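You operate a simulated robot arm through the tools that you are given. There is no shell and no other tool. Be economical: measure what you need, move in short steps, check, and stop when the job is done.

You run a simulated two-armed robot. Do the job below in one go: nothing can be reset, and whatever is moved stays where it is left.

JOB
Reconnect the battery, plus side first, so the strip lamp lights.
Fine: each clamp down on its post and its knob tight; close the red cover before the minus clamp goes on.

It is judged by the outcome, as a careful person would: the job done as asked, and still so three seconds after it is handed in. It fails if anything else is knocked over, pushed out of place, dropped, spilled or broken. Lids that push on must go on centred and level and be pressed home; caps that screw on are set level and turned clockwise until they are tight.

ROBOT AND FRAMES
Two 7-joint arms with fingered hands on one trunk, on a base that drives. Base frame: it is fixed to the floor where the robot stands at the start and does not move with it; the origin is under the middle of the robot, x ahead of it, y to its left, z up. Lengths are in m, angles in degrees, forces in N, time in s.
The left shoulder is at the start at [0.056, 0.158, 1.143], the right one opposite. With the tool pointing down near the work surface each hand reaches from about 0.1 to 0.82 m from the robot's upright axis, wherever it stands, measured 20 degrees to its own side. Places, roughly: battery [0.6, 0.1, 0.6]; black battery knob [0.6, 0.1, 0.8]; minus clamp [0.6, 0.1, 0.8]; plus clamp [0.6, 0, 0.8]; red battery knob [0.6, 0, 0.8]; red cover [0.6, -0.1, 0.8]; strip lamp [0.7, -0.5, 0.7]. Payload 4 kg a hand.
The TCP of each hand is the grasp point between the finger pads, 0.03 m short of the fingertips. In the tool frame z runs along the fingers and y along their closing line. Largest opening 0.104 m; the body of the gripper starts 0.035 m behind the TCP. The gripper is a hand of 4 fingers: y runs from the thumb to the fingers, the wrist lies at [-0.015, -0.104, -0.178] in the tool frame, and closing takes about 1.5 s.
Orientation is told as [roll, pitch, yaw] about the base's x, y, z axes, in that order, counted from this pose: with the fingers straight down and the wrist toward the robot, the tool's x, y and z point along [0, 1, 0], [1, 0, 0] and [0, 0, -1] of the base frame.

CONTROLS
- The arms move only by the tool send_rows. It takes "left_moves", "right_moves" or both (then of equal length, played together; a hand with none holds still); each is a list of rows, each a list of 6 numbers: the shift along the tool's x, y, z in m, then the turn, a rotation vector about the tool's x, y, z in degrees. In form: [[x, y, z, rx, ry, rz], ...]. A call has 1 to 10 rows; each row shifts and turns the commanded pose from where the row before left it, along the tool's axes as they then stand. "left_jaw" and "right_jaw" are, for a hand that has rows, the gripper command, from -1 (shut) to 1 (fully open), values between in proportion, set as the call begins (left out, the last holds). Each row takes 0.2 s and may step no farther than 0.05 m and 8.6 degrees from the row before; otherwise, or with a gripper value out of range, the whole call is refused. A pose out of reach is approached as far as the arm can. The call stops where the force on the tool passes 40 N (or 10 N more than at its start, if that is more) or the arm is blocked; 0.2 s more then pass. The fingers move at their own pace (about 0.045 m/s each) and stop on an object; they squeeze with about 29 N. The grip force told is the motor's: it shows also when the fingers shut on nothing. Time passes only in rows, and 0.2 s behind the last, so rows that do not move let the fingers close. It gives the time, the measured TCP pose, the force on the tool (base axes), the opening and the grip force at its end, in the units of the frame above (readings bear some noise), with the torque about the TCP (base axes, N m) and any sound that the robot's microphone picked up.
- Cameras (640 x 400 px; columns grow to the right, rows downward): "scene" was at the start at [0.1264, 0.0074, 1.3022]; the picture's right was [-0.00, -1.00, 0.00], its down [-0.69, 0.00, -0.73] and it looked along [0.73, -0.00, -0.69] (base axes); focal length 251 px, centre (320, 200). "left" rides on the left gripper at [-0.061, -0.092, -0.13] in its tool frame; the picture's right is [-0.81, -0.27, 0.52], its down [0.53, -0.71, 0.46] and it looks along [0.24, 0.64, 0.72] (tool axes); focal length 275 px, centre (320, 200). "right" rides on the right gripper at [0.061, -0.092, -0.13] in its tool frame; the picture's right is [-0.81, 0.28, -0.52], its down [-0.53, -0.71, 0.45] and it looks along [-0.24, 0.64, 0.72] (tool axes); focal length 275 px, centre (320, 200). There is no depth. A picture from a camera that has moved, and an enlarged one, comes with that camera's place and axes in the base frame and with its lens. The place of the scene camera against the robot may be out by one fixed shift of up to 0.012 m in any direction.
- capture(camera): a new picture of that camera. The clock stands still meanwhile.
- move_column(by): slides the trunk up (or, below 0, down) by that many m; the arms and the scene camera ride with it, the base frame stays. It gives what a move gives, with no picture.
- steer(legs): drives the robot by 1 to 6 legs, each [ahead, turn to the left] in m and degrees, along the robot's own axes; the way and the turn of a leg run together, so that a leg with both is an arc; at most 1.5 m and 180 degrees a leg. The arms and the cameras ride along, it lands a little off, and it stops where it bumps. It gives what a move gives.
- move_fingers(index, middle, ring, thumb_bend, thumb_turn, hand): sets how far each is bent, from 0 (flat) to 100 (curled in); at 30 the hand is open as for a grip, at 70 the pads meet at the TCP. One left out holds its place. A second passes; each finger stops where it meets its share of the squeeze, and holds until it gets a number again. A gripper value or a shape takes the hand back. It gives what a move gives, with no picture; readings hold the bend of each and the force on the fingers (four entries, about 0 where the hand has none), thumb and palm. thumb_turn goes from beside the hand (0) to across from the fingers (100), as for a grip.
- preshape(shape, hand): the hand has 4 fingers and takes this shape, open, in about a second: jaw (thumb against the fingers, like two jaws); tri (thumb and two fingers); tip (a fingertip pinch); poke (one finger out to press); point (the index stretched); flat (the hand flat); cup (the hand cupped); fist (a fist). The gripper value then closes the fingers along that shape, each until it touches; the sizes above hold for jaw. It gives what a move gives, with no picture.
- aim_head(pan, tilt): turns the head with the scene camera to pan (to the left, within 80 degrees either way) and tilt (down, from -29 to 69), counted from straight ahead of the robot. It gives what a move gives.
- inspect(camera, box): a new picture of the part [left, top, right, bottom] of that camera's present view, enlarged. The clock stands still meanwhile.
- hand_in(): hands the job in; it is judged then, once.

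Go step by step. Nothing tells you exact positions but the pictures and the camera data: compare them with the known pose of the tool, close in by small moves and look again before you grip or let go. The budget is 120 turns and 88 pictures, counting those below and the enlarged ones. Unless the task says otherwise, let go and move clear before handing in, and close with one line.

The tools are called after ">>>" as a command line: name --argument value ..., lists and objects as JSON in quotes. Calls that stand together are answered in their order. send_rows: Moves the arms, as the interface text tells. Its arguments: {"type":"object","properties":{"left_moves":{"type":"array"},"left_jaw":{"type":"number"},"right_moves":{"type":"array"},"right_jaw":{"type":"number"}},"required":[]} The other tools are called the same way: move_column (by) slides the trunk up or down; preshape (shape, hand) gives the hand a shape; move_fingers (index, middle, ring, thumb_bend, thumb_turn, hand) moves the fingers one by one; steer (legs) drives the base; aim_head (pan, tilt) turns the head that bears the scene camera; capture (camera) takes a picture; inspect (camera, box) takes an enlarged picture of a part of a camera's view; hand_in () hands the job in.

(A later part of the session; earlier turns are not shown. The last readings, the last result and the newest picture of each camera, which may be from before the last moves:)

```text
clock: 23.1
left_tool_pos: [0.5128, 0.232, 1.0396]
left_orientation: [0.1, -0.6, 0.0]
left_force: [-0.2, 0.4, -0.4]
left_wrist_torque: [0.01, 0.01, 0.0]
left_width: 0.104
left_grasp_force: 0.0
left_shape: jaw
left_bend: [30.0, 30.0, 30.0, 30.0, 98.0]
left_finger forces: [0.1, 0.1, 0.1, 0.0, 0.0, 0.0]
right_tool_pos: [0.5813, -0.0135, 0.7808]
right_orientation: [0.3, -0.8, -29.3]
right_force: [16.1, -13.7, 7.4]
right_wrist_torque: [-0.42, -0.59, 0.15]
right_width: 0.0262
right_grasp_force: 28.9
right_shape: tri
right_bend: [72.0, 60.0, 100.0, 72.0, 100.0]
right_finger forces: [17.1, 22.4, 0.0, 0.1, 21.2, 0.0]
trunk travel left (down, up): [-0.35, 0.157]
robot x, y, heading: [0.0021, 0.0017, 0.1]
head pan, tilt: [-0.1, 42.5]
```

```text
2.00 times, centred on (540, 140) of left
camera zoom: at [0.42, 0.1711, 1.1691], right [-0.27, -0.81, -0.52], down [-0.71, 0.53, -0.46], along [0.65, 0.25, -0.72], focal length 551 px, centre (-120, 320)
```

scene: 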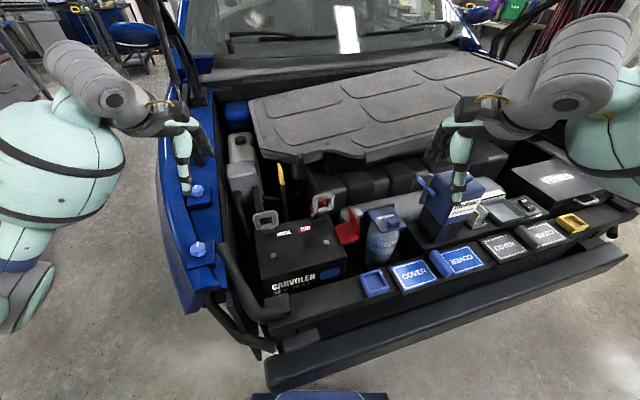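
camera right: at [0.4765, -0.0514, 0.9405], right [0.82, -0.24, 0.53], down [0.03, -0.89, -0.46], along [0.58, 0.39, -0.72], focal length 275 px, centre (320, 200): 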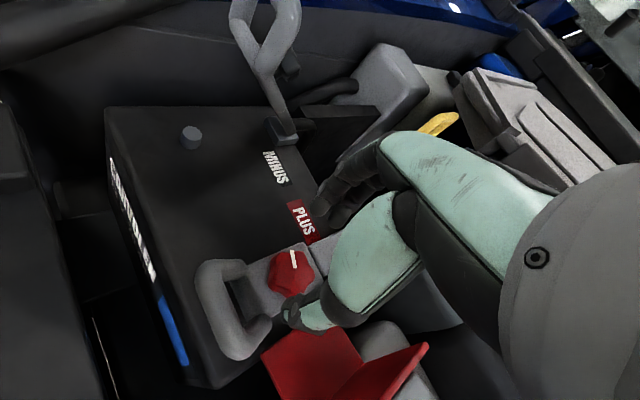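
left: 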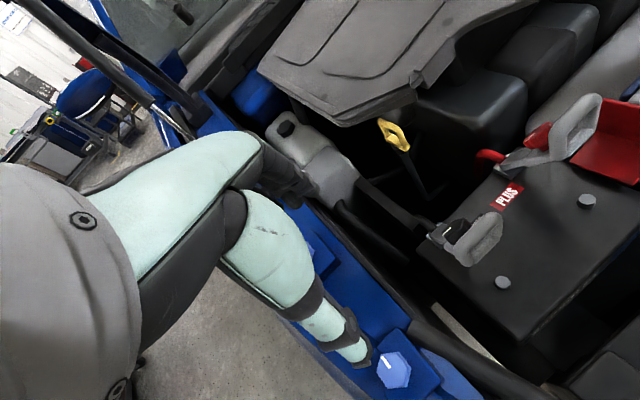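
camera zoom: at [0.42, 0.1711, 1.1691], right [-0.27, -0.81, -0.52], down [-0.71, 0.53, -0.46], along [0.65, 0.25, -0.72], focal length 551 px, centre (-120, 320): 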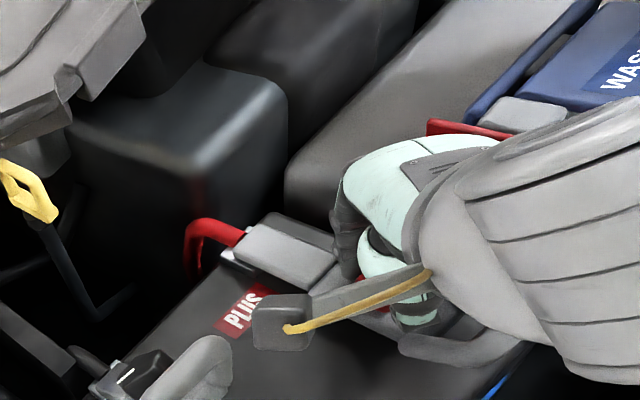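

I open, lift, rotate back and check how the mark moved.

>>> send_rows --right_moves '[[0, 0, 0, 0, 0, 0], [0, 0, 0, 0, 0, 0], [0, 0, 0, 0, 0, 0], [0, 0, -0.02, 0, 0, 0], [0, 0, -0.02, 0, 0, -8], [0, 0, 0, 0, 0, -8], [0, 0, 0, 0, 0, -8], [0, 0, 0, 0, 0, -8], [0, 0, 0, 0, 0, -8], [0, 0, 0, 0, 0, -8]]' --right_jaw 0.15

>>> inspect --camera "left" --box '[440, 40, 640, 240]'

```text
clock: 25.3
left_tool_pos: [0.5128, 0.2326, 1.0399]
left_orientation: [0.1, -0.5, 0.1]
left_force: [-0.9, -0.2, -0.7]
left_wrist_torque: [-0.01, -0.05, 0.01]
left_width: 0.1038
left_grasp_force: 0.2
left_shape: jaw
left_bend: [30.0, 30.0, 30.0, 30.0, 98.0]
left_finger forces: [0.0, 0.0, 0.0, 0.1, 0.1, 0.0]
right_tool_pos: [0.5812, -0.0114, 0.8199]
right_orientation: [-0.2, -0.8, 19.1]
right_force: [-0.5, -0.5, 0.5]
right_wrist_torque: [-0.03, 0.01, 0.03]
right_width: 0.0592
right_grasp_force: 0.1
right_shape: tri
right_bend: [74.0, 42.0, 99.0, 66.0, 100.0]
right_finger forces: [0.0, 0.1, 0.1, 0.1, 0.1, 0.0]
trunk travel left (down, up): [-0.35, 0.157]
robot x, y, heading: [-0.0005, 0.0023, 0.1]
head pan, tilt: [-0.1, 42.5]
```

```text
2.00 times, centred on (540, 140) of left
camera zoom: at [0.4192, 0.1719, 1.1692], right [-0.27, -0.81, -0.52], down [-0.71, 0.53, -0.46], along [0.65, 0.25, -0.72], focal length 551 px, centre (-120, 320)
```

zoom: 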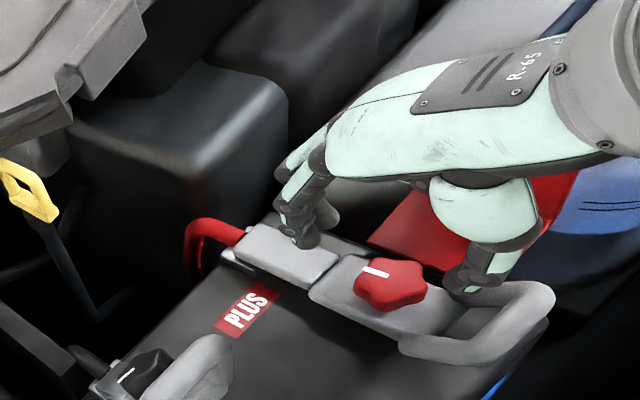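

The mark rotated clockwise by maybe 60°. I go back to yaw 60° for another bite.

>>> send_rows --right_moves '[[0, 0, 0, 0, 0, -8.4], [-0.001, 0, 0, 0, 0, -8.4], [0, 0, 0.01, 0, 0, -8.4], [0, 0, 0.01, 0, 0, -8.4], [0, 0, 0.01, 0, 0, -8.4], [0, 0, 0.008, 0, 0, 0], [0, 0, 0.002, 0, 0, 0]]'

>>> send_rows --right_moves '[[0, 0, 0, 0, 0, 0], [0, 0, 0, 0, 0, 0], [0, 0, 0, 0, 0, 0], [0, 0, 0, 0, 0, 0], [0, 0, 0, 0, 0, 0], [0, 0, 0, 0, 0, 0]]' --right_jaw -1

>>> send_rows --right_moves '[[0, 0, 0, 0, 0, 7], [0, 0, 0, 0, 0, 7], [0, 0, 0, 0, 0, 7], [0, 0, 0, 0, 0, 7], [0, 0, 0, 0, 0, 7], [0, 0, 0, 0, 0, 7]]'

>>> inspect --camera "left" --box '[440, 40, 640, 240]'

```text
clock: 26.9
left_tool_pos: [0.5126, 0.2342, 1.039]
left_orientation: [0.0, -0.6, 0.0]
left_force: [-0.4, -0.4, 1.2]
left_wrist_torque: [-0.02, 0.01, -0.04]
left_width: 0.1039
left_grasp_force: 0.0
left_shape: jaw
left_bend: [30.0, 30.0, 30.0, 30.0, 98.0]
left_finger forces: [0.0, 0.0, 0.1, 0.0, 0.1, 0.0]
right_tool_pos: [0.5823, -0.013, 0.7881]
right_orientation: [-0.6, -0.4, 55.5]
right_force: [-0.6, -0.4, 0.5]
right_wrist_torque: [0.04, 0.0, -0.03]
right_width: 0.0595
right_grasp_force: 0.0
right_shape: tri
right_bend: [74.0, 42.0, 99.0, 66.0, 100.0]
right_finger forces: [0.1, 0.0, 0.1, 0.0, 0.0, 0.1]
right hand out of reach, approached as far as the arm can: row 5
trunk travel left (down, up): [-0.35, 0.157]
robot x, y, heading: [0.0036, 0.0004, 0.1]
head pan, tilt: [-0.1, 42.5]
```

```text
clock: 28.3
left_tool_pos: [0.5124, 0.2339, 1.0386]
left_orientation: [0.2, -0.6, 0.1]
left_force: [-0.5, 0.0, -0.2]
left_wrist_torque: [-0.04, 0.0, -0.01]
left_width: 0.1039
left_grasp_force: 0.1
left_shape: jaw
left_bend: [30.0, 30.0, 30.0, 30.0, 98.0]
left_finger forces: [0.1, 0.1, 0.0, 0.0, 0.0, 0.0]
right_tool_pos: [0.5828, -0.0125, 0.789]
right_orientation: [-0.6, -0.4, 55.4]
right_force: [0.7, 0.4, 0.3]
right_wrist_torque: [0.06, -0.08, -0.06]
right_width: 0.0257
right_grasp_force: 29.3
right_shape: tri
right_bend: [73.0, 65.0, 100.0, 73.0, 100.0]
right_finger forces: [13.2, 12.5, 0.0, 0.0, 25.4, 0.0]
trunk travel left (down, up): [-0.35, 0.157]
robot x, y, heading: [-0.0015, 0.0004, -0.1]
head pan, tilt: [-0.1, 42.5]
```

```text
clock: 29.7
left_tool_pos: [0.5135, 0.2342, 1.0385]
left_orientation: [0.1, -0.6, 0.0]
left_force: [0.1, -0.4, -0.6]
left_wrist_torque: [0.01, 0.01, 0.02]
left_width: 0.1037
left_grasp_force: 0.1
left_shape: jaw
left_bend: [30.0, 30.0, 30.0, 30.0, 98.0]
left_finger forces: [0.0, 0.0, 0.0, 0.0, 0.0, 0.1]
right_tool_pos: [0.5818, -0.0112, 0.7875]
right_orientation: [-0.2, -0.6, 13.4]
right_force: [4.7, 7.6, -0.8]
right_wrist_torque: [0.41, -0.36, 0.37]
right_width: 0.0223
right_grasp_force: 28.9
right_shape: tri
right_bend: [73.0, 63.0, 100.0, 73.0, 100.0]
right_finger forces: [16.7, 18.4, 0.0, 0.0, 25.2, 0.1]
trunk travel left (down, up): [-0.35, 0.157]
robot x, y, heading: [-0.0002, -0.0031, 0.2]
head pan, tilt: [-0.1, 42.5]
```

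```text
2.00 times, centred on (540, 140) of left
camera zoom: at [0.42, 0.1734, 1.1687], right [-0.27, -0.81, -0.52], down [-0.71, 0.53, -0.46], along [0.65, 0.24, -0.72], focal length 551 px, centre (-120, 320)
```

zoom: 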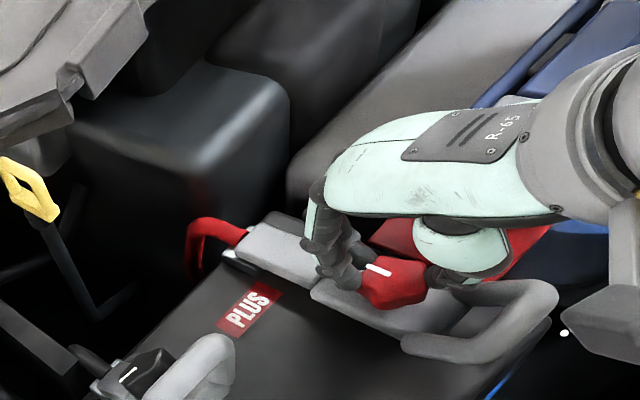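

Torque rose to 0.37 N·m and the knob moved little — either slipping or nearly tight. I regrip lower for a firmer bite and compare.

>>> send_rows --right_moves '[[0, 0, 0, 0, 0, 0], [0, 0, 0, 0, 0, 0], [0, 0, -0.02, 0, 0, 0], [0, 0, -0.01, 0, 0, -8], [0, 0, 0, 0, 0, -8], [0, 0, 0.0, 0, 0, -8], [-0.001, 0, 0.015, 0, 0, -8], [0, 0, 0.015, 0, 0, -8], [0, 0, 0.007, 0, 0, 0], [0, 0, 0, 0, 0, 0]]' --right_jaw 0.15

>>> inspect --camera "left" --box '[480, 80, 620, 220]'

>>> send_rows --right_moves '[[0, 0, 0, 0, 0, 0], [0, 0, 0, 0, 0, 0], [0, 0, 0, 0, 0, 0], [0, 0, 0, 0, 0, 0], [0, 0, 0, 0, 0, 0], [0, 0, 0, 0, 0, 0]]' --right_jaw -1

>>> send_rows --right_moves '[[0, 0, 0, 0, 0, 7], [0, 0, 0, 0, 0, 7], [0, 0, 0, 0, 0, 7], [0, 0, 0, 0, 0, 7], [0, 0, 0, 0, 0, 7], [0, 0, 0, 0, 0, 7]]'

>>> inspect --camera "left" --box '[480, 80, 620, 220]'

```text
clock: 31.9
left_tool_pos: [0.512, 0.2335, 1.0401]
left_orientation: [0.1, -0.5, 0.1]
left_force: [0.2, 0.8, -0.1]
left_wrist_torque: [0.02, -0.01, -0.03]
left_width: 0.1039
left_grasp_force: 0.0
left_shape: jaw
left_bend: [30.0, 30.0, 30.0, 30.0, 98.0]
left_finger forces: [0.1, 0.0, 0.0, 0.1, 0.0, 0.0]
right_tool_pos: [0.5822, -0.0132, 0.7812]
right_orientation: [-0.7, -0.6, 53.4]
right_force: [2.8, 1.3, 3.3]
right_wrist_torque: [-0.1, 0.03, 0.1]
right_width: 0.0578
right_grasp_force: 0.0
right_shape: tri
right_bend: [74.0, 42.0, 99.0, 68.0, 100.0]
right_finger forces: [0.0, 0.1, 0.0, 0.0, 4.3, 0.1]
trunk travel left (down, up): [-0.35, 0.157]
robot x, y, heading: [-0.0002, 0.0001, -0.1]
head pan, tilt: [-0.1, 42.5]
```

```text
2.86 times, centred on (550, 150) of left
camera zoom: at [0.4192, 0.1724, 1.1692], right [-0.27, -0.81, -0.52], down [-0.71, 0.53, -0.46], along [0.65, 0.25, -0.72], focal length 786 px, centre (-337, 343)
```

zoom: 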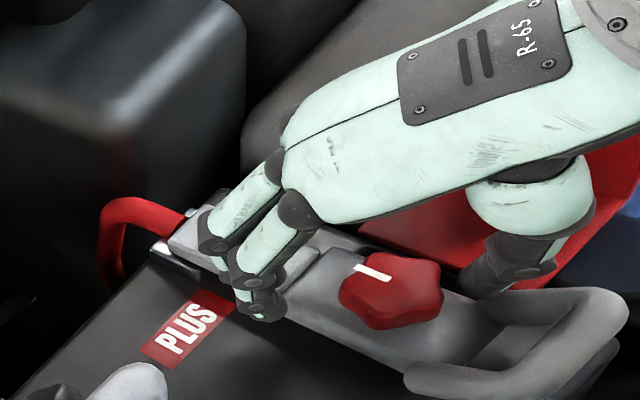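

```text
clock: 33.3
left_tool_pos: [0.5125, 0.2346, 1.0388]
left_orientation: [0.1, -0.6, 0.0]
left_force: [0.3, 0.3, 0.1]
left_wrist_torque: [0.03, 0.02, -0.01]
left_width: 0.1041
left_grasp_force: 0.1
left_shape: jaw
left_bend: [30.0, 30.0, 30.0, 30.0, 98.0]
left_finger forces: [0.0, 0.0, 0.0, 0.0, 0.0, 0.0]
right_tool_pos: [0.5824, -0.0134, 0.7816]
right_orientation: [-0.4, -0.5, 53.3]
right_force: [3.8, 3.4, 0.8]
right_wrist_torque: [0.09, -0.11, -0.02]
right_width: 0.0274
right_grasp_force: 28.5
right_shape: tri
right_bend: [72.0, 65.0, 100.0, 73.0, 100.0]
right_finger forces: [15.0, 14.4, 0.0, 0.0, 24.6, 0.1]
trunk travel left (down, up): [-0.35, 0.157]
robot x, y, heading: [-0.0022, 0.0015, -0.2]
head pan, tilt: [-0.1, 42.5]
```

```text
clock: 34.7
left_tool_pos: [0.5131, 0.2351, 1.0388]
left_orientation: [0.0, -0.6, 0.2]
left_force: [-0.4, 1.1, 0.4]
left_wrist_torque: [0.01, 0.05, 0.02]
left_width: 0.1043
left_grasp_force: 0.0
left_shape: jaw
left_bend: [30.0, 30.0, 30.0, 30.0, 98.0]
left_finger forces: [0.0, 0.1, 0.0, 0.1, 0.0, 0.0]
right_tool_pos: [0.5811, -0.011, 0.7811]
right_orientation: [0.1, -0.7, 11.5]
right_force: [5.3, 16.2, -3.9]
right_wrist_torque: [0.62, -0.41, 0.55]
right_width: 0.0222
right_grasp_force: 29.2
right_shape: tri
right_bend: [72.0, 62.0, 100.0, 72.0, 100.0]
right_finger forces: [20.9, 19.9, 0.0, 0.0, 24.4, 0.1]
trunk travel left (down, up): [-0.35, 0.157]
robot x, y, heading: [-0.0012, -0.0007, 0.0]
head pan, tilt: [-0.1, 42.5]
```

```text
2.86 times, centred on (550, 150) of left
camera zoom: at [0.4203, 0.1743, 1.1684], right [-0.27, -0.81, -0.52], down [-0.71, 0.53, -0.46], along [0.65, 0.24, -0.72], focal length 786 px, centre (-337, 343)
```

zoom: 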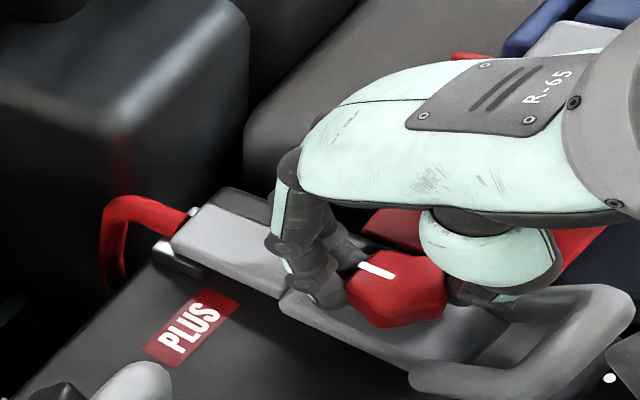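

The torque climbs to 0.55 N·m and the mark hardly moves now: it has turned about 90° and lines up with the clamp. One more nudge to confirm it is tight.

>>> send_rows --right_moves '[[0, 0, 0, 0, 0, 7], [0, 0, 0, 0, 0, 7], [0, 0, 0, 0, 0, 7], [0, 0, 0, 0, 0, 7]]'

>>> send_rows --right_moves '[[0, 0, 0, 0, 0, 0], [0, 0, 0, 0, 0, 0], [0, 0, -0.02, 0, 0, 0], [0, 0, -0.03, 0, 0, -7], [0, 0, -0.04, 0, 0, -7], [0, 0, -0.04, 0, 0, -7], [0, 0, 0, 0, 0, -7]]' --right_jaw 0.2

>>> inspect --camera "left" --box '[440, 40, 640, 240]'

>>> inspect --camera "scene" --box '[230, 140, 430, 270]'

```text
clock: 35.7
left_tool_pos: [0.5163, 0.2352, 1.0372]
left_orientation: [0.0, -0.5, 0.1]
left_force: [0.1, -0.1, 0.0]
left_wrist_torque: [-0.04, 0.05, -0.02]
left_width: 0.104
left_grasp_force: 0.1
left_shape: jaw
left_bend: [30.0, 30.0, 30.0, 30.0, 98.0]
left_finger forces: [0.1, 0.0, 0.0, 0.0, 0.0, 0.0]
right_tool_pos: [0.5828, -0.0104, 0.778]
right_orientation: [0.3, -0.6, -16.6]
right_force: [15.1, 16.2, -9.6]
right_wrist_torque: [0.79, -0.69, 0.79]
right_width: 0.0175
right_grasp_force: 29.0
right_shape: tri
right_bend: [73.0, 62.0, 100.0, 72.0, 100.0]
right_finger forces: [33.9, 20.1, 0.1, 0.1, 29.2, 0.0]
trunk travel left (down, up): [-0.35, 0.157]
robot x, y, heading: [-0.0039, 0.0006, -0.4]
head pan, tilt: [-0.1, 42.5]
```

```text
clock: 37.3
left_tool_pos: [0.5131, 0.232, 1.0396]
left_orientation: [0.2, -0.6, 0.0]
left_force: [-0.3, 0.2, 0.3]
left_wrist_torque: [-0.01, 0.02, 0.0]
left_width: 0.1039
left_grasp_force: 0.1
left_shape: jaw
left_bend: [30.0, 30.0, 30.0, 30.0, 98.0]
left_finger forces: [0.1, 0.1, 0.1, 0.0, 0.0, 0.1]
right_tool_pos: [0.581, -0.0135, 0.9114]
right_orientation: [-0.2, -0.7, 11.4]
right_force: [0.4, 0.2, 0.8]
right_wrist_torque: [-0.03, 0.0, -0.02]
right_width: 0.0622
right_grasp_force: 0.1
right_shape: tri
right_bend: [74.0, 41.0, 99.0, 65.0, 100.0]
right_finger forces: [0.1, 0.1, 0.0, 0.0, 0.1, 0.1]
trunk travel left (down, up): [-0.35, 0.157]
robot x, y, heading: [-0.0014, 0.0021, -0.2]
head pan, tilt: [-0.1, 42.5]
```

```text
2.00 times, centred on (540, 140) of left
camera zoom: at [0.4196, 0.172, 1.1691], right [-0.27, -0.81, -0.52], down [-0.71, 0.53, -0.46], along [0.65, 0.25, -0.72], focal length 551 px, centre (-120, 320)
```

zoom: 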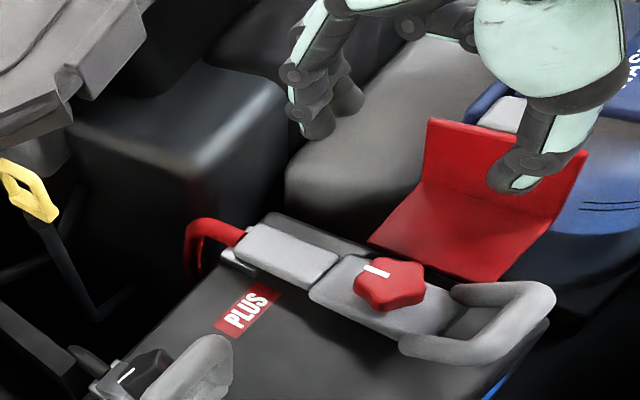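

```text
3.08 times, centred on (330, 205) of scene
camera zoom: at [0.1268, 0.0071, 1.3021], right [0.0, -1.0, 0.0], down [-0.69, 0.0, -0.73], along [0.73, 0.0, -0.69], focal length 772 px, centre (289, 185)
```

zoom: 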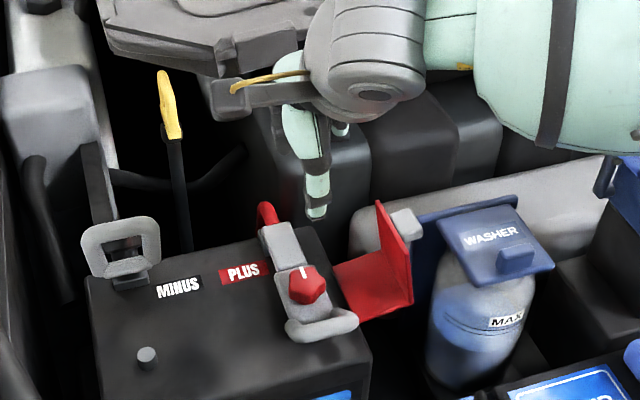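

The plus knob took 0.8 N·m without moving: tight. Now the red cover: its wall's top edge runs (0.635,-0.080)–(0.570,-0.103) at z≈0.808; I take a poke finger to its outer side to push it left.

>>> preshape --shape "poke" --hand "right"

>>> send_rows --right_moves '[[-0.04, 0, -0.005, 0, 0, 0], [-0.04, 0, 0, 0, 0, 0], [-0.03, -0.01, 0, 0, 0, 0], [0, 0, 0, 0, 0, -5.6], [0, 0, 0, 0, 0, 0]]'

>>> capture --camera "right"

>>> inspect --camera "scene" --box '[280, 130, 480, 260]'

>>> inspect --camera "left" --box '[440, 0, 640, 200]'

```text
clock: 38.2
left_tool_pos: [0.5122, 0.2342, 1.0397]
left_orientation: [0.0, -0.7, 0.0]
left_force: [-0.2, -1.1, 0.2]
left_wrist_torque: [0.0, -0.01, -0.02]
left_width: 0.104
left_grasp_force: 0.0
left_shape: jaw
left_bend: [30.0, 30.0, 30.0, 30.0, 98.0]
left_finger forces: [0.0, 0.0, 0.1, 0.0, 0.1, 0.1]
right_tool_pos: [0.5812, -0.0136, 0.9113]
right_orientation: [-0.2, -0.8, 11.4]
right_force: [-0.4, 0.5, 0.3]
right_wrist_torque: [-0.01, 0.02, 0.02]
right_width: 0.0001
right_grasp_force: 0.1
right_shape: poke
right_bend: [70.0, 70.0, 99.0, 100.0, 100.0]
right_finger forces: [0.0, 0.0, 0.1, 0.0, 0.1, 0.0]
trunk travel left (down, up): [-0.35, 0.157]
robot x, y, heading: [-0.0019, -0.0023, 0.0]
head pan, tilt: [-0.1, 42.5]
```

```text
clock: 39.4
left_tool_pos: [0.5133, 0.2342, 1.0385]
left_orientation: [0.1, -0.7, 0.1]
left_force: [0.2, 0.6, -0.4]
left_wrist_torque: [0.01, 0.0, -0.03]
left_width: 0.1041
left_grasp_force: 0.0
left_shape: jaw
left_bend: [30.0, 30.0, 30.0, 30.0, 98.0]
left_finger forces: [0.0, 0.1, 0.1, 0.1, 0.0, 0.1]
right_tool_pos: [0.5914, -0.1228, 0.9144]
right_orientation: [-0.2, -0.6, 17.0]
right_force: [0.5, -0.1, -0.1]
right_wrist_torque: [0.03, 0.01, -0.01]
right_width: 0.0
right_grasp_force: 0.1
right_shape: poke
right_bend: [70.0, 70.0, 99.0, 100.0, 100.0]
right_finger forces: [0.0, 0.0, 0.0, 0.0, 0.0, 0.0]
trunk travel left (down, up): [-0.35, 0.157]
robot x, y, heading: [0.001, -0.0008, -0.1]
head pan, tilt: [-0.1, 42.5]
```

```text
50 pictures are left
camera right: at [0.4849, -0.0917, 1.0441], right [0.49, -0.69, 0.52], down [-0.52, -0.72, -0.46], along [0.7, -0.04, -0.72], focal length 275 px, centre (320, 200)
```

right: 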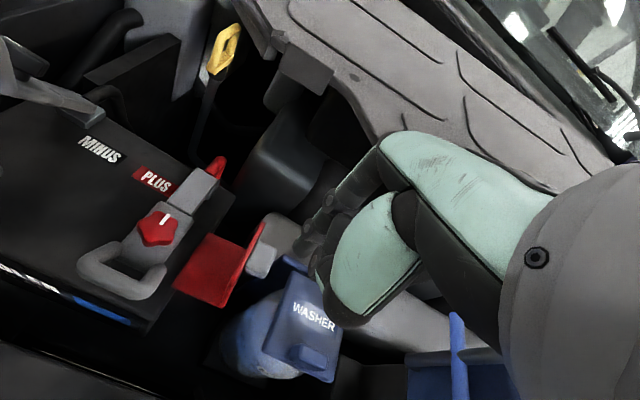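

```text
3.08 times, centred on (380, 195) of scene
camera zoom: at [0.1266, 0.0076, 1.3022], right [0.0, -1.0, 0.0], down [-0.69, 0.0, -0.73], along [0.73, 0.0, -0.69], focal length 772 px, centre (135, 215)
```

zoom: 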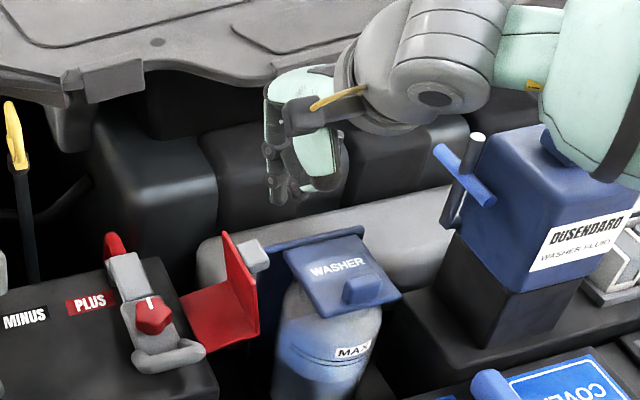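

```text
2.00 times, centred on (540, 100) of left
camera zoom: at [0.4194, 0.1725, 1.1691], right [-0.27, -0.81, -0.52], down [-0.71, 0.53, -0.46], along [0.65, 0.25, -0.72], focal length 551 px, centre (-120, 400)
```

zoom: 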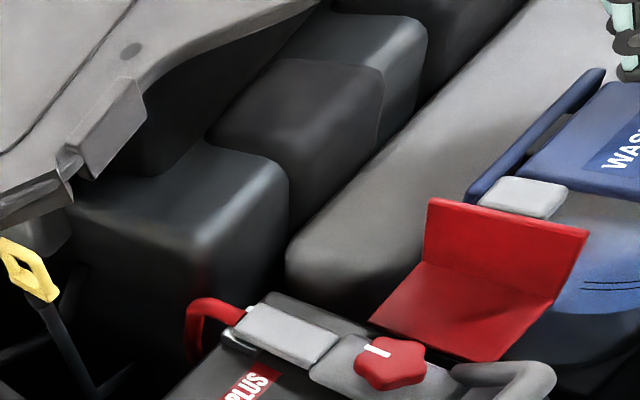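

The cover has a grey tab that serves as handle. I zoom in from the right-hand camera to fix its place.

>>> inspect --camera "right" --box '[160, 180, 340, 340]'

>>> inspect --camera "scene" --box '[330, 190, 420, 250]'

```text
2.50 times, centred on (250, 260) of right
camera zoom: at [0.4849, -0.0917, 1.0441], right [0.49, -0.69, 0.52], down [-0.52, -0.72, -0.46], along [0.7, -0.04, -0.72], focal length 688 px, centre (495, 50)
```

zoom: 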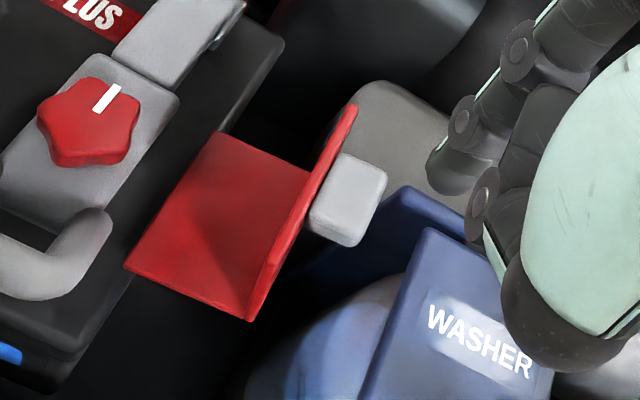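

```text
6.67 times, centred on (375, 220) of scene
camera zoom: at [0.1266, 0.0076, 1.3022], right [0.0, -1.0, 0.0], down [-0.69, 0.0, -0.73], along [0.73, 0.0, -0.69], focal length 1674 px, centre (-47, 67)
```

zoom: 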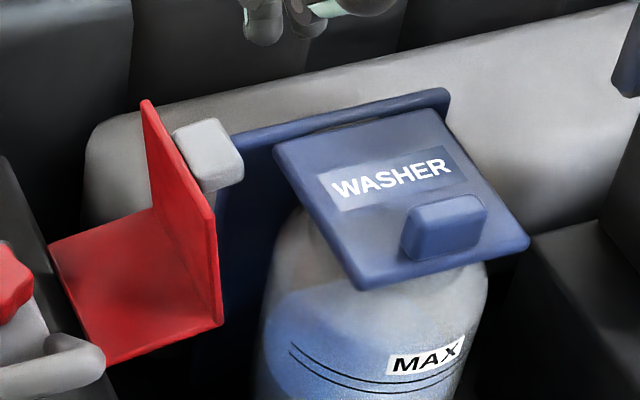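

The tab is a small block on the wall's outer face near (0.608,-0.103,0.80). I pinch it fore-and-aft with a fingertip grip, so it can pivot as the cover swings; first I hover over it.

>>> preshape --shape "tip" --hand "right"

>>> send_rows --right_moves '[[0.014, 0.022, 0.01, 0, 0, 0], [0, 0, 0.02, 0, 0, 0], [0, 0, 0.02, 0, 0, 0], [0, 0, 0, 0, 0, 0], [0, 0, 0, 0, 0, 0], [0, 0, 0, 0, 0, 0]]' --right_jaw 0.0

>>> inspect --camera "scene" --box '[300, 150, 440, 250]'

>>> inspect --camera "left" --box '[440, 0, 640, 200]'

>>> inspect --camera "right" --box '[160, 160, 400, 370]'

```text
clock: 40.3
left_tool_pos: [0.514, 0.2324, 1.0402]
left_orientation: [0.1, -0.6, 0.1]
left_force: [0.2, -0.4, 0.1]
left_wrist_torque: [0.02, -0.02, 0.01]
left_width: 0.1036
left_grasp_force: 0.1
left_shape: jaw
left_bend: [30.0, 30.0, 30.0, 30.0, 98.0]
left_finger forces: [0.0, 0.1, 0.0, 0.0, 0.1, 0.0]
right_tool_pos: [0.5909, -0.1245, 0.9171]
right_orientation: [-0.3, -0.6, 16.9]
right_force: [-0.1, 0.4, -0.6]
right_wrist_torque: [0.0, -0.04, -0.02]
right_width: 0.1039
right_grasp_force: 0.1
right_shape: tip
right_bend: [30.0, 98.0, 99.0, 30.0, 98.0]
right_finger forces: [0.0, 0.0, 0.0, 0.0, 0.1, 0.0]
trunk travel left (down, up): [-0.35, 0.157]
robot x, y, heading: [0.0004, -0.0026, -0.3]
head pan, tilt: [-0.1, 42.5]
```

```text
clock: 41.7
left_tool_pos: [0.5122, 0.2336, 1.0392]
left_orientation: [0.2, -0.6, 0.1]
left_force: [0.3, -0.2, -0.2]
left_wrist_torque: [-0.02, 0.01, -0.01]
left_width: 0.1038
left_grasp_force: 0.1
left_shape: jaw
left_bend: [30.0, 30.0, 30.0, 30.0, 98.0]
left_finger forces: [0.0, 0.0, 0.0, 0.0, 0.0, 0.1]
right_tool_pos: [0.6088, -0.1041, 0.8649]
right_orientation: [-0.2, -0.5, 17.1]
right_force: [0.4, -0.3, 0.1]
right_wrist_torque: [0.02, 0.03, 0.02]
right_width: 0.0525
right_grasp_force: 0.0
right_shape: tip
right_bend: [73.0, 98.0, 99.0, 69.0, 100.0]
right_finger forces: [0.0, 0.0, 0.1, 0.1, 0.0, 0.0]
trunk travel left (down, up): [-0.35, 0.157]
robot x, y, heading: [0.0017, -0.002, -0.1]
head pan, tilt: [-0.1, 42.5]
```

```text
4.00 times, centred on (370, 200) of scene
camera zoom: at [0.1267, 0.0077, 1.3022], right [0.0, -1.0, 0.0], down [-0.69, 0.0, -0.73], along [0.73, 0.0, -0.69], focal length 1004 px, centre (120, 200)
```

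zoom: 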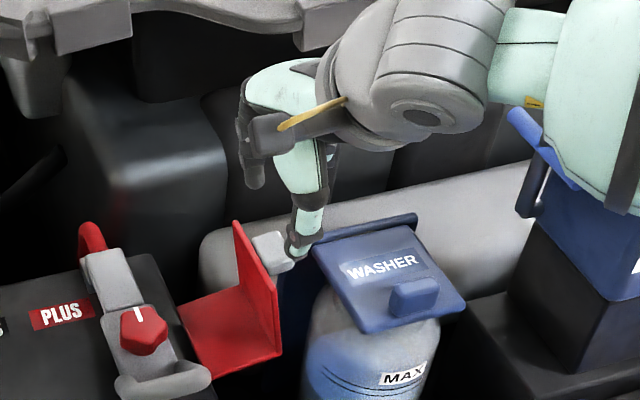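

```text
2.00 times, centred on (540, 100) of left
camera zoom: at [0.4195, 0.1725, 1.1691], right [-0.27, -0.81, -0.52], down [-0.71, 0.53, -0.46], along [0.65, 0.25, -0.72], focal length 551 px, centre (-120, 400)
```

zoom: 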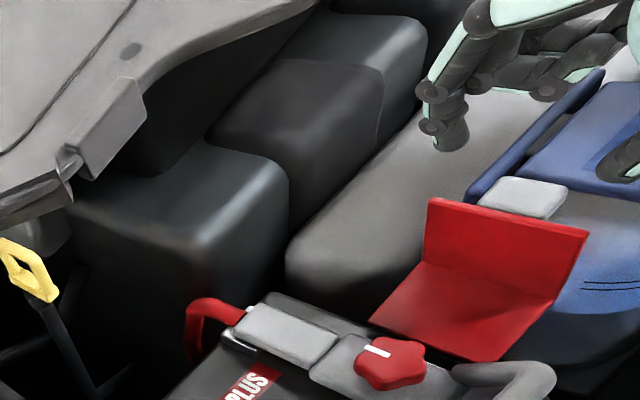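

```text
1.90 times, centred on (280, 265) of right
camera zoom: at [0.5037, -0.0712, 0.994], right [0.49, -0.69, 0.52], down [-0.52, -0.72, -0.46], along [0.7, -0.05, -0.72], focal length 524 px, centre (396, 76)
```

zoom: 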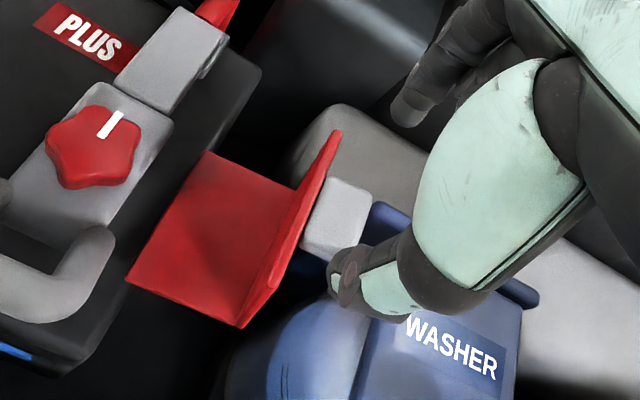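

Tab lies between finger and thumb; clearances look fine (washer lid about 5 cm off the wall). I lower in small steps and pinch.

>>> send_rows --right_moves '[[0, 0.002, 0.015, 0, 0, 0], [0, 0, 0.015, 0, 0, 0], [0, 0, 0.01, 0, 0, 0], [0, 0, 0.008, 0, 0, 0], [0, 0, 0, 0, 0, 0]]'

>>> inspect --camera "right" --box '[160, 160, 400, 370]'

>>> inspect --camera "left" --box '[440, 0, 640, 200]'

```text
clock: 42.9
left_tool_pos: [0.5137, 0.2344, 1.0401]
left_orientation: [0.1, -0.6, 0.0]
left_force: [0.4, 0.0, 0.8]
left_wrist_torque: [-0.01, 0.01, -0.06]
left_width: 0.1043
left_grasp_force: 0.1
left_shape: jaw
left_bend: [30.0, 30.0, 30.0, 30.0, 98.0]
left_finger forces: [0.1, 0.0, 0.0, 0.1, 0.0, 0.0]
right_tool_pos: [0.6105, -0.1026, 0.8194]
right_orientation: [-0.2, -0.7, 17.1]
right_force: [-0.4, 0.4, -1.1]
right_wrist_torque: [-0.01, -0.02, -0.02]
right_width: 0.0523
right_grasp_force: 0.1
right_shape: tip
right_bend: [73.0, 98.0, 99.0, 69.0, 100.0]
right_finger forces: [0.0, 0.0, 0.0, 0.0, 0.0, 0.1]
trunk travel left (down, up): [-0.35, 0.157]
robot x, y, heading: [-0.0015, -0.0018, -0.1]
head pan, tilt: [-0.1, 42.5]
```

```text
1.90 times, centred on (280, 265) of right
camera zoom: at [0.5046, -0.0703, 0.9472], right [0.49, -0.69, 0.52], down [-0.52, -0.72, -0.46], along [0.7, -0.04, -0.72], focal length 524 px, centre (396, 76)
```

zoom: 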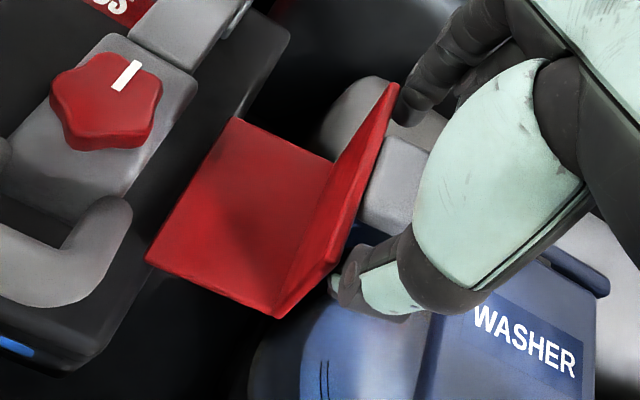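

```text
2.00 times, centred on (540, 100) of left
camera zoom: at [0.4192, 0.1723, 1.1692], right [-0.27, -0.81, -0.52], down [-0.71, 0.53, -0.46], along [0.65, 0.25, -0.72], focal length 551 px, centre (-120, 400)
```

zoom: 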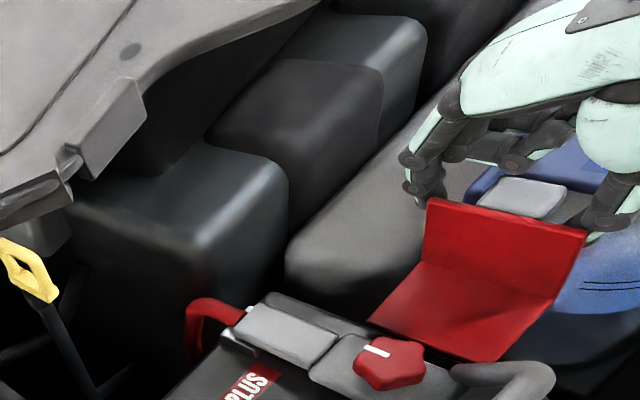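

Both tips flank the tab. I close on it.

>>> send_rows --right_moves '[[0, 0, 0.003, 0, 0, 0], [0, 0, 0, 0, 0, 0], [0, 0, 0, 0, 0, 0], [0, 0, 0, 0, 0, 0], [0, 0, 0, 0, 0, 0], [0, 0, 0, 0, 0, 0]]' --right_jaw -1

>>> inspect --camera "left" --box '[440, 0, 640, 200]'

```text
clock: 44.3
left_tool_pos: [0.5135, 0.2332, 1.0382]
left_orientation: [0.0, -0.5, 0.1]
left_force: [0.5, 0.0, -0.2]
left_wrist_torque: [-0.01, -0.02, -0.01]
left_width: 0.1038
left_grasp_force: 0.0
left_shape: jaw
left_bend: [30.0, 30.0, 30.0, 30.0, 98.0]
left_finger forces: [0.0, 0.0, 0.0, 0.0, 0.0, 0.0]
right_tool_pos: [0.6103, -0.1033, 0.815]
right_orientation: [-0.2, -0.4, 17.1]
right_force: [-2.6, 5.7, -9.9]
right_wrist_torque: [0.0, 0.01, 0.01]
right_width: 0.0253
right_grasp_force: 29.4
right_shape: tip
right_bend: [72.0, 100.0, 100.0, 76.0, 100.0]
right_finger forces: [24.2, 0.0, 0.1, 0.0, 24.0, 0.0]
trunk travel left (down, up): [-0.35, 0.157]
robot x, y, heading: [-0.003, -0.0, -0.2]
head pan, tilt: [-0.1, 42.5]
```

```text
2.00 times, centred on (540, 100) of left
camera zoom: at [0.4199, 0.1728, 1.1688], right [-0.27, -0.81, -0.52], down [-0.71, 0.53, -0.46], along [0.65, 0.24, -0.72], focal length 551 px, centre (-120, 400)
```

zoom: 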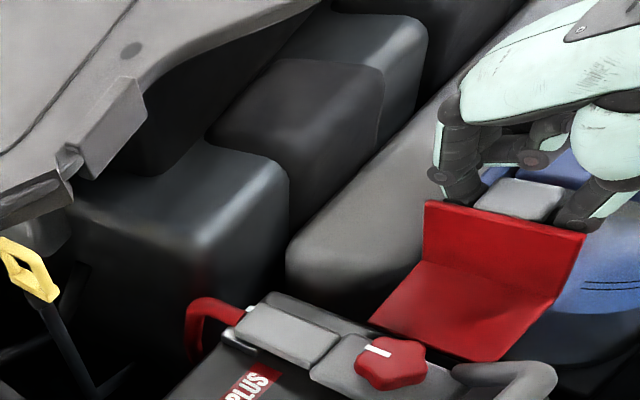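

The tab is gripped. I swing it left and over along an arc around the hinge, leaning the hand with it — first half.

>>> send_rows --right_moves '[[0.00975, 0, -0.0062, 0, -3, 0], [0.00975, 0, -0.0062, 0, -3, 0], [0.0106, 0, -0.0049, 0, -3, 0], [0.0106, 0, -0.0049, 0, -3, 0], [0.0112, 0, -0.0034, 0, -3, 0], [0.0112, 0, -0.0034, 0, -3, 0]]'

>>> inspect --camera "left" --box '[440, 0, 640, 200]'

```text
clock: 45.7
left_tool_pos: [0.514, 0.2328, 1.0385]
left_orientation: [0.1, -0.6, 0.0]
left_force: [0.7, -0.7, 0.2]
left_wrist_torque: [-0.01, -0.02, 0.01]
left_width: 0.1042
left_grasp_force: 0.0
left_shape: jaw
left_bend: [30.0, 30.0, 30.0, 30.0, 98.0]
left_finger forces: [0.1, 0.0, 0.2, 0.0, 0.1, 0.1]
right_tool_pos: [0.5935, -0.0424, 0.8305]
right_orientation: [-18.3, -0.2, 16.9]
right_force: [-4.5, -5.9, -26.7]
right_wrist_torque: [-0.21, -0.1, -0.02]
right_width: 0.0243
right_grasp_force: 29.2
right_shape: tip
right_bend: [72.0, 100.0, 100.0, 76.0, 100.0]
right_finger forces: [25.3, 0.1, 0.0, 0.0, 31.4, 0.0]
trunk travel left (down, up): [-0.35, 0.157]
robot x, y, heading: [-0.0043, 0.0056, 0.2]
head pan, tilt: [-0.1, 42.5]
```

```text
2.00 times, centred on (540, 100) of left
camera zoom: at [0.4216, 0.1718, 1.1682], right [-0.27, -0.81, -0.52], down [-0.71, 0.53, -0.46], along [0.65, 0.25, -0.72], focal length 551 px, centre (-120, 400)
```

zoom: 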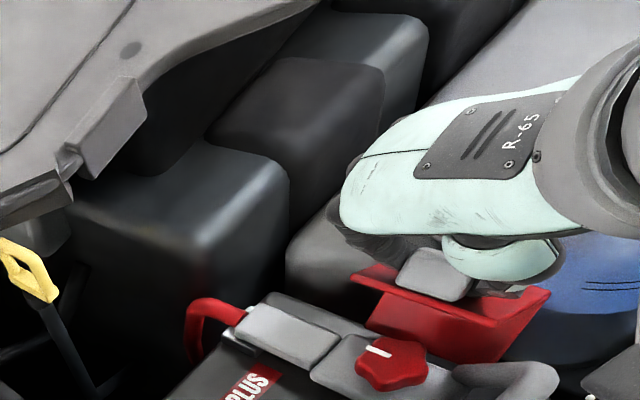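

The cover is swinging over well; a little too much upward pull, so I bias the rest of the arc downward.

>>> send_rows --right_moves '[[0.012, 0, 0.002, 0, -3, 0], [0.0118, 0, 0.001, 0, -3, 0], [0.0116, 0, 0.001, 0, -3, 0], [0.0116, 0, 0.001, 0, -3, 0]]'

>>> inspect --camera "left" --box '[440, 0, 640, 200]'

```text
clock: 46.7
left_tool_pos: [0.5133, 0.2335, 1.0376]
left_orientation: [0.1, -0.7, 0.1]
left_force: [0.2, 0.2, 1.2]
left_wrist_torque: [-0.03, -0.02, -0.02]
left_width: 0.1041
left_grasp_force: 0.1
left_shape: jaw
left_bend: [30.0, 30.0, 30.0, 30.0, 98.0]
left_finger forces: [0.0, 0.0, 0.0, 0.1, 0.1, 0.0]
right_tool_pos: [0.5816, -0.0006, 0.8135]
right_orientation: [-30.3, -0.8, 17.0]
right_force: [-0.3, 0.0, -0.3]
right_wrist_torque: [-0.01, 0.0, -0.02]
right_width: 0.0198
right_grasp_force: 28.6
right_shape: tip
right_bend: [73.0, 100.0, 100.0, 80.0, 100.0]
right_finger forces: [0.1, 0.1, 0.0, 0.0, 0.0, 0.0]
trunk travel left (down, up): [-0.35, 0.157]
robot x, y, heading: [-0.003, -0.0007, 0.4]
head pan, tilt: [-0.1, 42.5]
```

```text
2.00 times, centred on (540, 100) of left
camera zoom: at [0.4198, 0.173, 1.1689], right [-0.27, -0.81, -0.52], down [-0.71, 0.53, -0.46], along [0.65, 0.24, -0.72], focal length 551 px, centre (-120, 400)
```

zoom: 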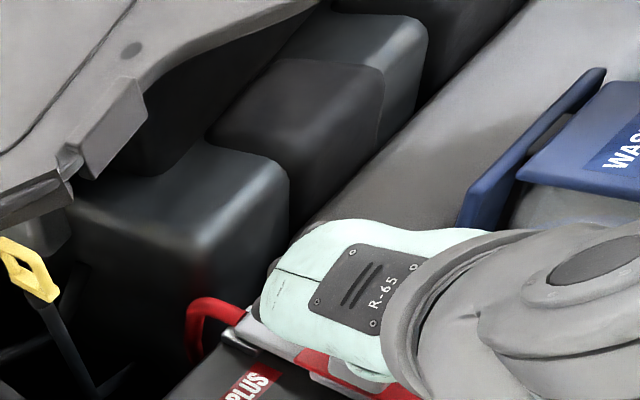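

The tab slipped out; the cover seems past centre. I lift away and look.

>>> send_rows --right_moves '[[0, 0, -0.02, 0, 0, 0], [0, 0, -0.03, 0, 4, 0], [0, 0, -0.04, 0, 6, 0], [0, 0, -0.04, 0, 8, 0], [-0.03, 0, -0.01, 0, 8, 0], [-0.04, 0, 0, 0, 4, 0]]' --right_jaw 0.0

>>> inspect --camera "left" --box '[440, 40, 640, 240]'

>>> inspect --camera "scene" --box '[260, 170, 400, 270]'

```text
clock: 48.1
left_tool_pos: [0.5127, 0.2325, 1.0398]
left_orientation: [0.2, -0.6, 0.1]
left_force: [0.1, 0.8, -0.8]
left_wrist_torque: [0.01, -0.04, 0.03]
left_width: 0.1036
left_grasp_force: 0.1
left_shape: jaw
left_bend: [30.0, 30.0, 30.0, 30.0, 98.0]
left_finger forces: [0.0, 0.0, 0.0, 0.1, 0.0, 0.0]
right_tool_pos: [0.5806, -0.0103, 0.9473]
right_orientation: [-0.1, -0.7, 17.0]
right_force: [-0.3, 0.1, -1.0]
right_wrist_torque: [0.01, 0.0, -0.02]
right_width: 0.0516
right_grasp_force: 0.0
right_shape: tip
right_bend: [73.0, 98.0, 99.0, 70.0, 100.0]
right_finger forces: [0.0, 0.0, 0.0, 0.0, 0.1, 0.0]
trunk travel left (down, up): [-0.35, 0.157]
robot x, y, heading: [0.0002, -0.0013, -0.2]
head pan, tilt: [-0.1, 42.5]
```

```text
2.00 times, centred on (540, 140) of left
camera zoom: at [0.4192, 0.1709, 1.1694], right [-0.27, -0.81, -0.52], down [-0.71, 0.53, -0.46], along [0.65, 0.25, -0.72], focal length 551 px, centre (-120, 320)
```

zoom: 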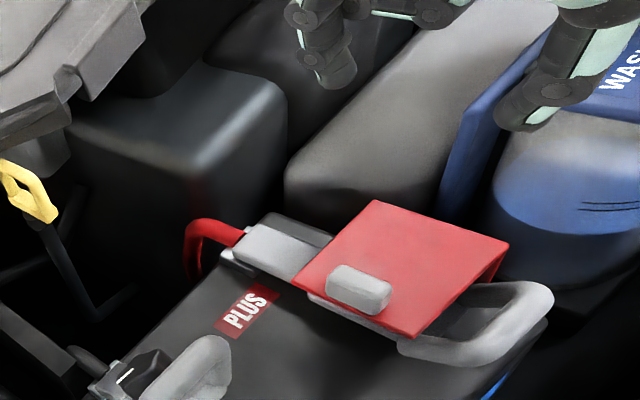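

```text
4.00 times, centred on (330, 220) of scene
camera zoom: at [0.1265, 0.0058, 1.3022], right [0.0, -1.0, 0.0], down [-0.69, 0.0, -0.73], along [0.73, 0.0, -0.69], focal length 1004 px, centre (280, 120)
```

zoom: 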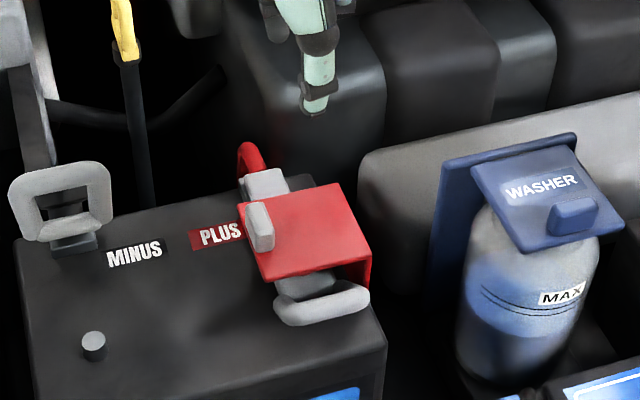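

The cover is folded over the plus post. I press its top lightly to make sure it is fully closed.

>>> send_rows --right_moves '[[-0.012, 0, 0.03, 0, 0, 0], [0, 0, 0.03, 0, 0, 0], [0, 0, 0.03, 0, 0, 0], [0, 0, 0.02, 0, 0, 0], [0, 0, 0.01, 0, 0, 0], [0, 0, 0.006, 0, 0, 0]]' --right_jaw -1

>>> send_rows --right_moves '[[0, 0, 0.004, 0, 0, 0], [0, 0, 0.003, 0, 0, 0]]'

```text
clock: 49.5
left_tool_pos: [0.5124, 0.2335, 1.0398]
left_orientation: [0.0, -0.6, 0.2]
left_force: [-0.6, 0.2, -0.9]
left_wrist_torque: [0.0, -0.01, 0.01]
left_width: 0.1041
left_grasp_force: 0.0
left_shape: jaw
left_bend: [30.0, 30.0, 30.0, 30.0, 98.0]
left_finger forces: [0.1, 0.1, 0.0, 0.0, 0.1, 0.0]
right_tool_pos: [0.5856, -0.0237, 0.8209]
right_orientation: [-0.2, -0.8, 17.0]
right_force: [-0.1, -0.1, 0.7]
right_wrist_torque: [0.0, -0.01, -0.03]
right_width: 0.0001
right_grasp_force: 28.8
right_shape: tip
right_bend: [70.0, 100.0, 100.0, 48.0, 100.0]
right_finger forces: [0.0, 0.0, 0.1, 0.1, 0.0, 0.0]
trunk travel left (down, up): [-0.35, 0.157]
robot x, y, heading: [0.0009, 0.0007, 0.2]
head pan, tilt: [-0.1, 42.5]
```

```text
clock: 50.1
left_tool_pos: [0.5125, 0.2335, 1.0395]
left_orientation: [0.1, -0.6, 0.0]
left_force: [0.6, 0.0, -0.2]
left_wrist_torque: [-0.03, 0.03, -0.01]
left_width: 0.1041
left_grasp_force: 0.1
left_shape: jaw
left_bend: [30.0, 30.0, 30.0, 30.0, 98.0]
left_finger forces: [0.0, 0.0, 0.0, 0.0, 0.0, 0.0]
right_tool_pos: [0.587, -0.0234, 0.816]
right_orientation: [-0.2, -0.7, 17.0]
right_force: [-0.1, 0.3, -0.4]
right_wrist_torque: [0.03, -0.01, -0.01]
right_width: 0.0
right_grasp_force: 29.4
right_shape: tip
right_bend: [70.0, 100.0, 100.0, 54.0, 100.0]
right_finger forces: [0.0, 0.1, 0.0, 0.0, 0.1, 0.0]
trunk travel left (down, up): [-0.35, 0.157]
robot x, y, heading: [-0.0003, -0.0002, -0.0]
head pan, tilt: [-0.1, 42.5]
```

>>> send_rows --right_moves '[[0, 0, 0.004, 0, 0, 0], [0, 0, 0.004, 0, 0, 0], [0, 0, 0.003, 0, 0, 0], [0, 0, 0.002, 0, 0, 0]]'

```text
clock: 51.1
left_tool_pos: [0.5093, 0.2338, 1.0425]
left_orientation: [0.1, -0.9, 0.1]
left_force: [-0.7, -0.7, 0.3]
left_wrist_torque: [-0.01, 0.01, 0.0]
left_width: 0.1039
left_grasp_force: 0.0
left_shape: jaw
left_bend: [30.0, 30.0, 30.0, 30.0, 98.0]
left_finger forces: [0.0, 0.0, 0.0, 0.1, 0.0, 0.1]
right_tool_pos: [0.5864, -0.0212, 0.8083]
right_orientation: [-0.2, -1.2, 17.1]
right_force: [-8.0, -3.4, 29.4]
right_wrist_torque: [-0.23, 0.08, -0.1]
right_width: 0.0
right_grasp_force: 28.6
right_shape: tip
right_bend: [70.0, 100.0, 100.0, 56.0, 100.0]
right_finger forces: [0.0, 0.0, 0.0, 0.0, 36.3, 0.0]
trunk travel left (down, up): [-0.35, 0.157]
robot x, y, heading: [-0.0026, 0.0003, -0.2]
head pan, tilt: [-0.1, 42.5]
```

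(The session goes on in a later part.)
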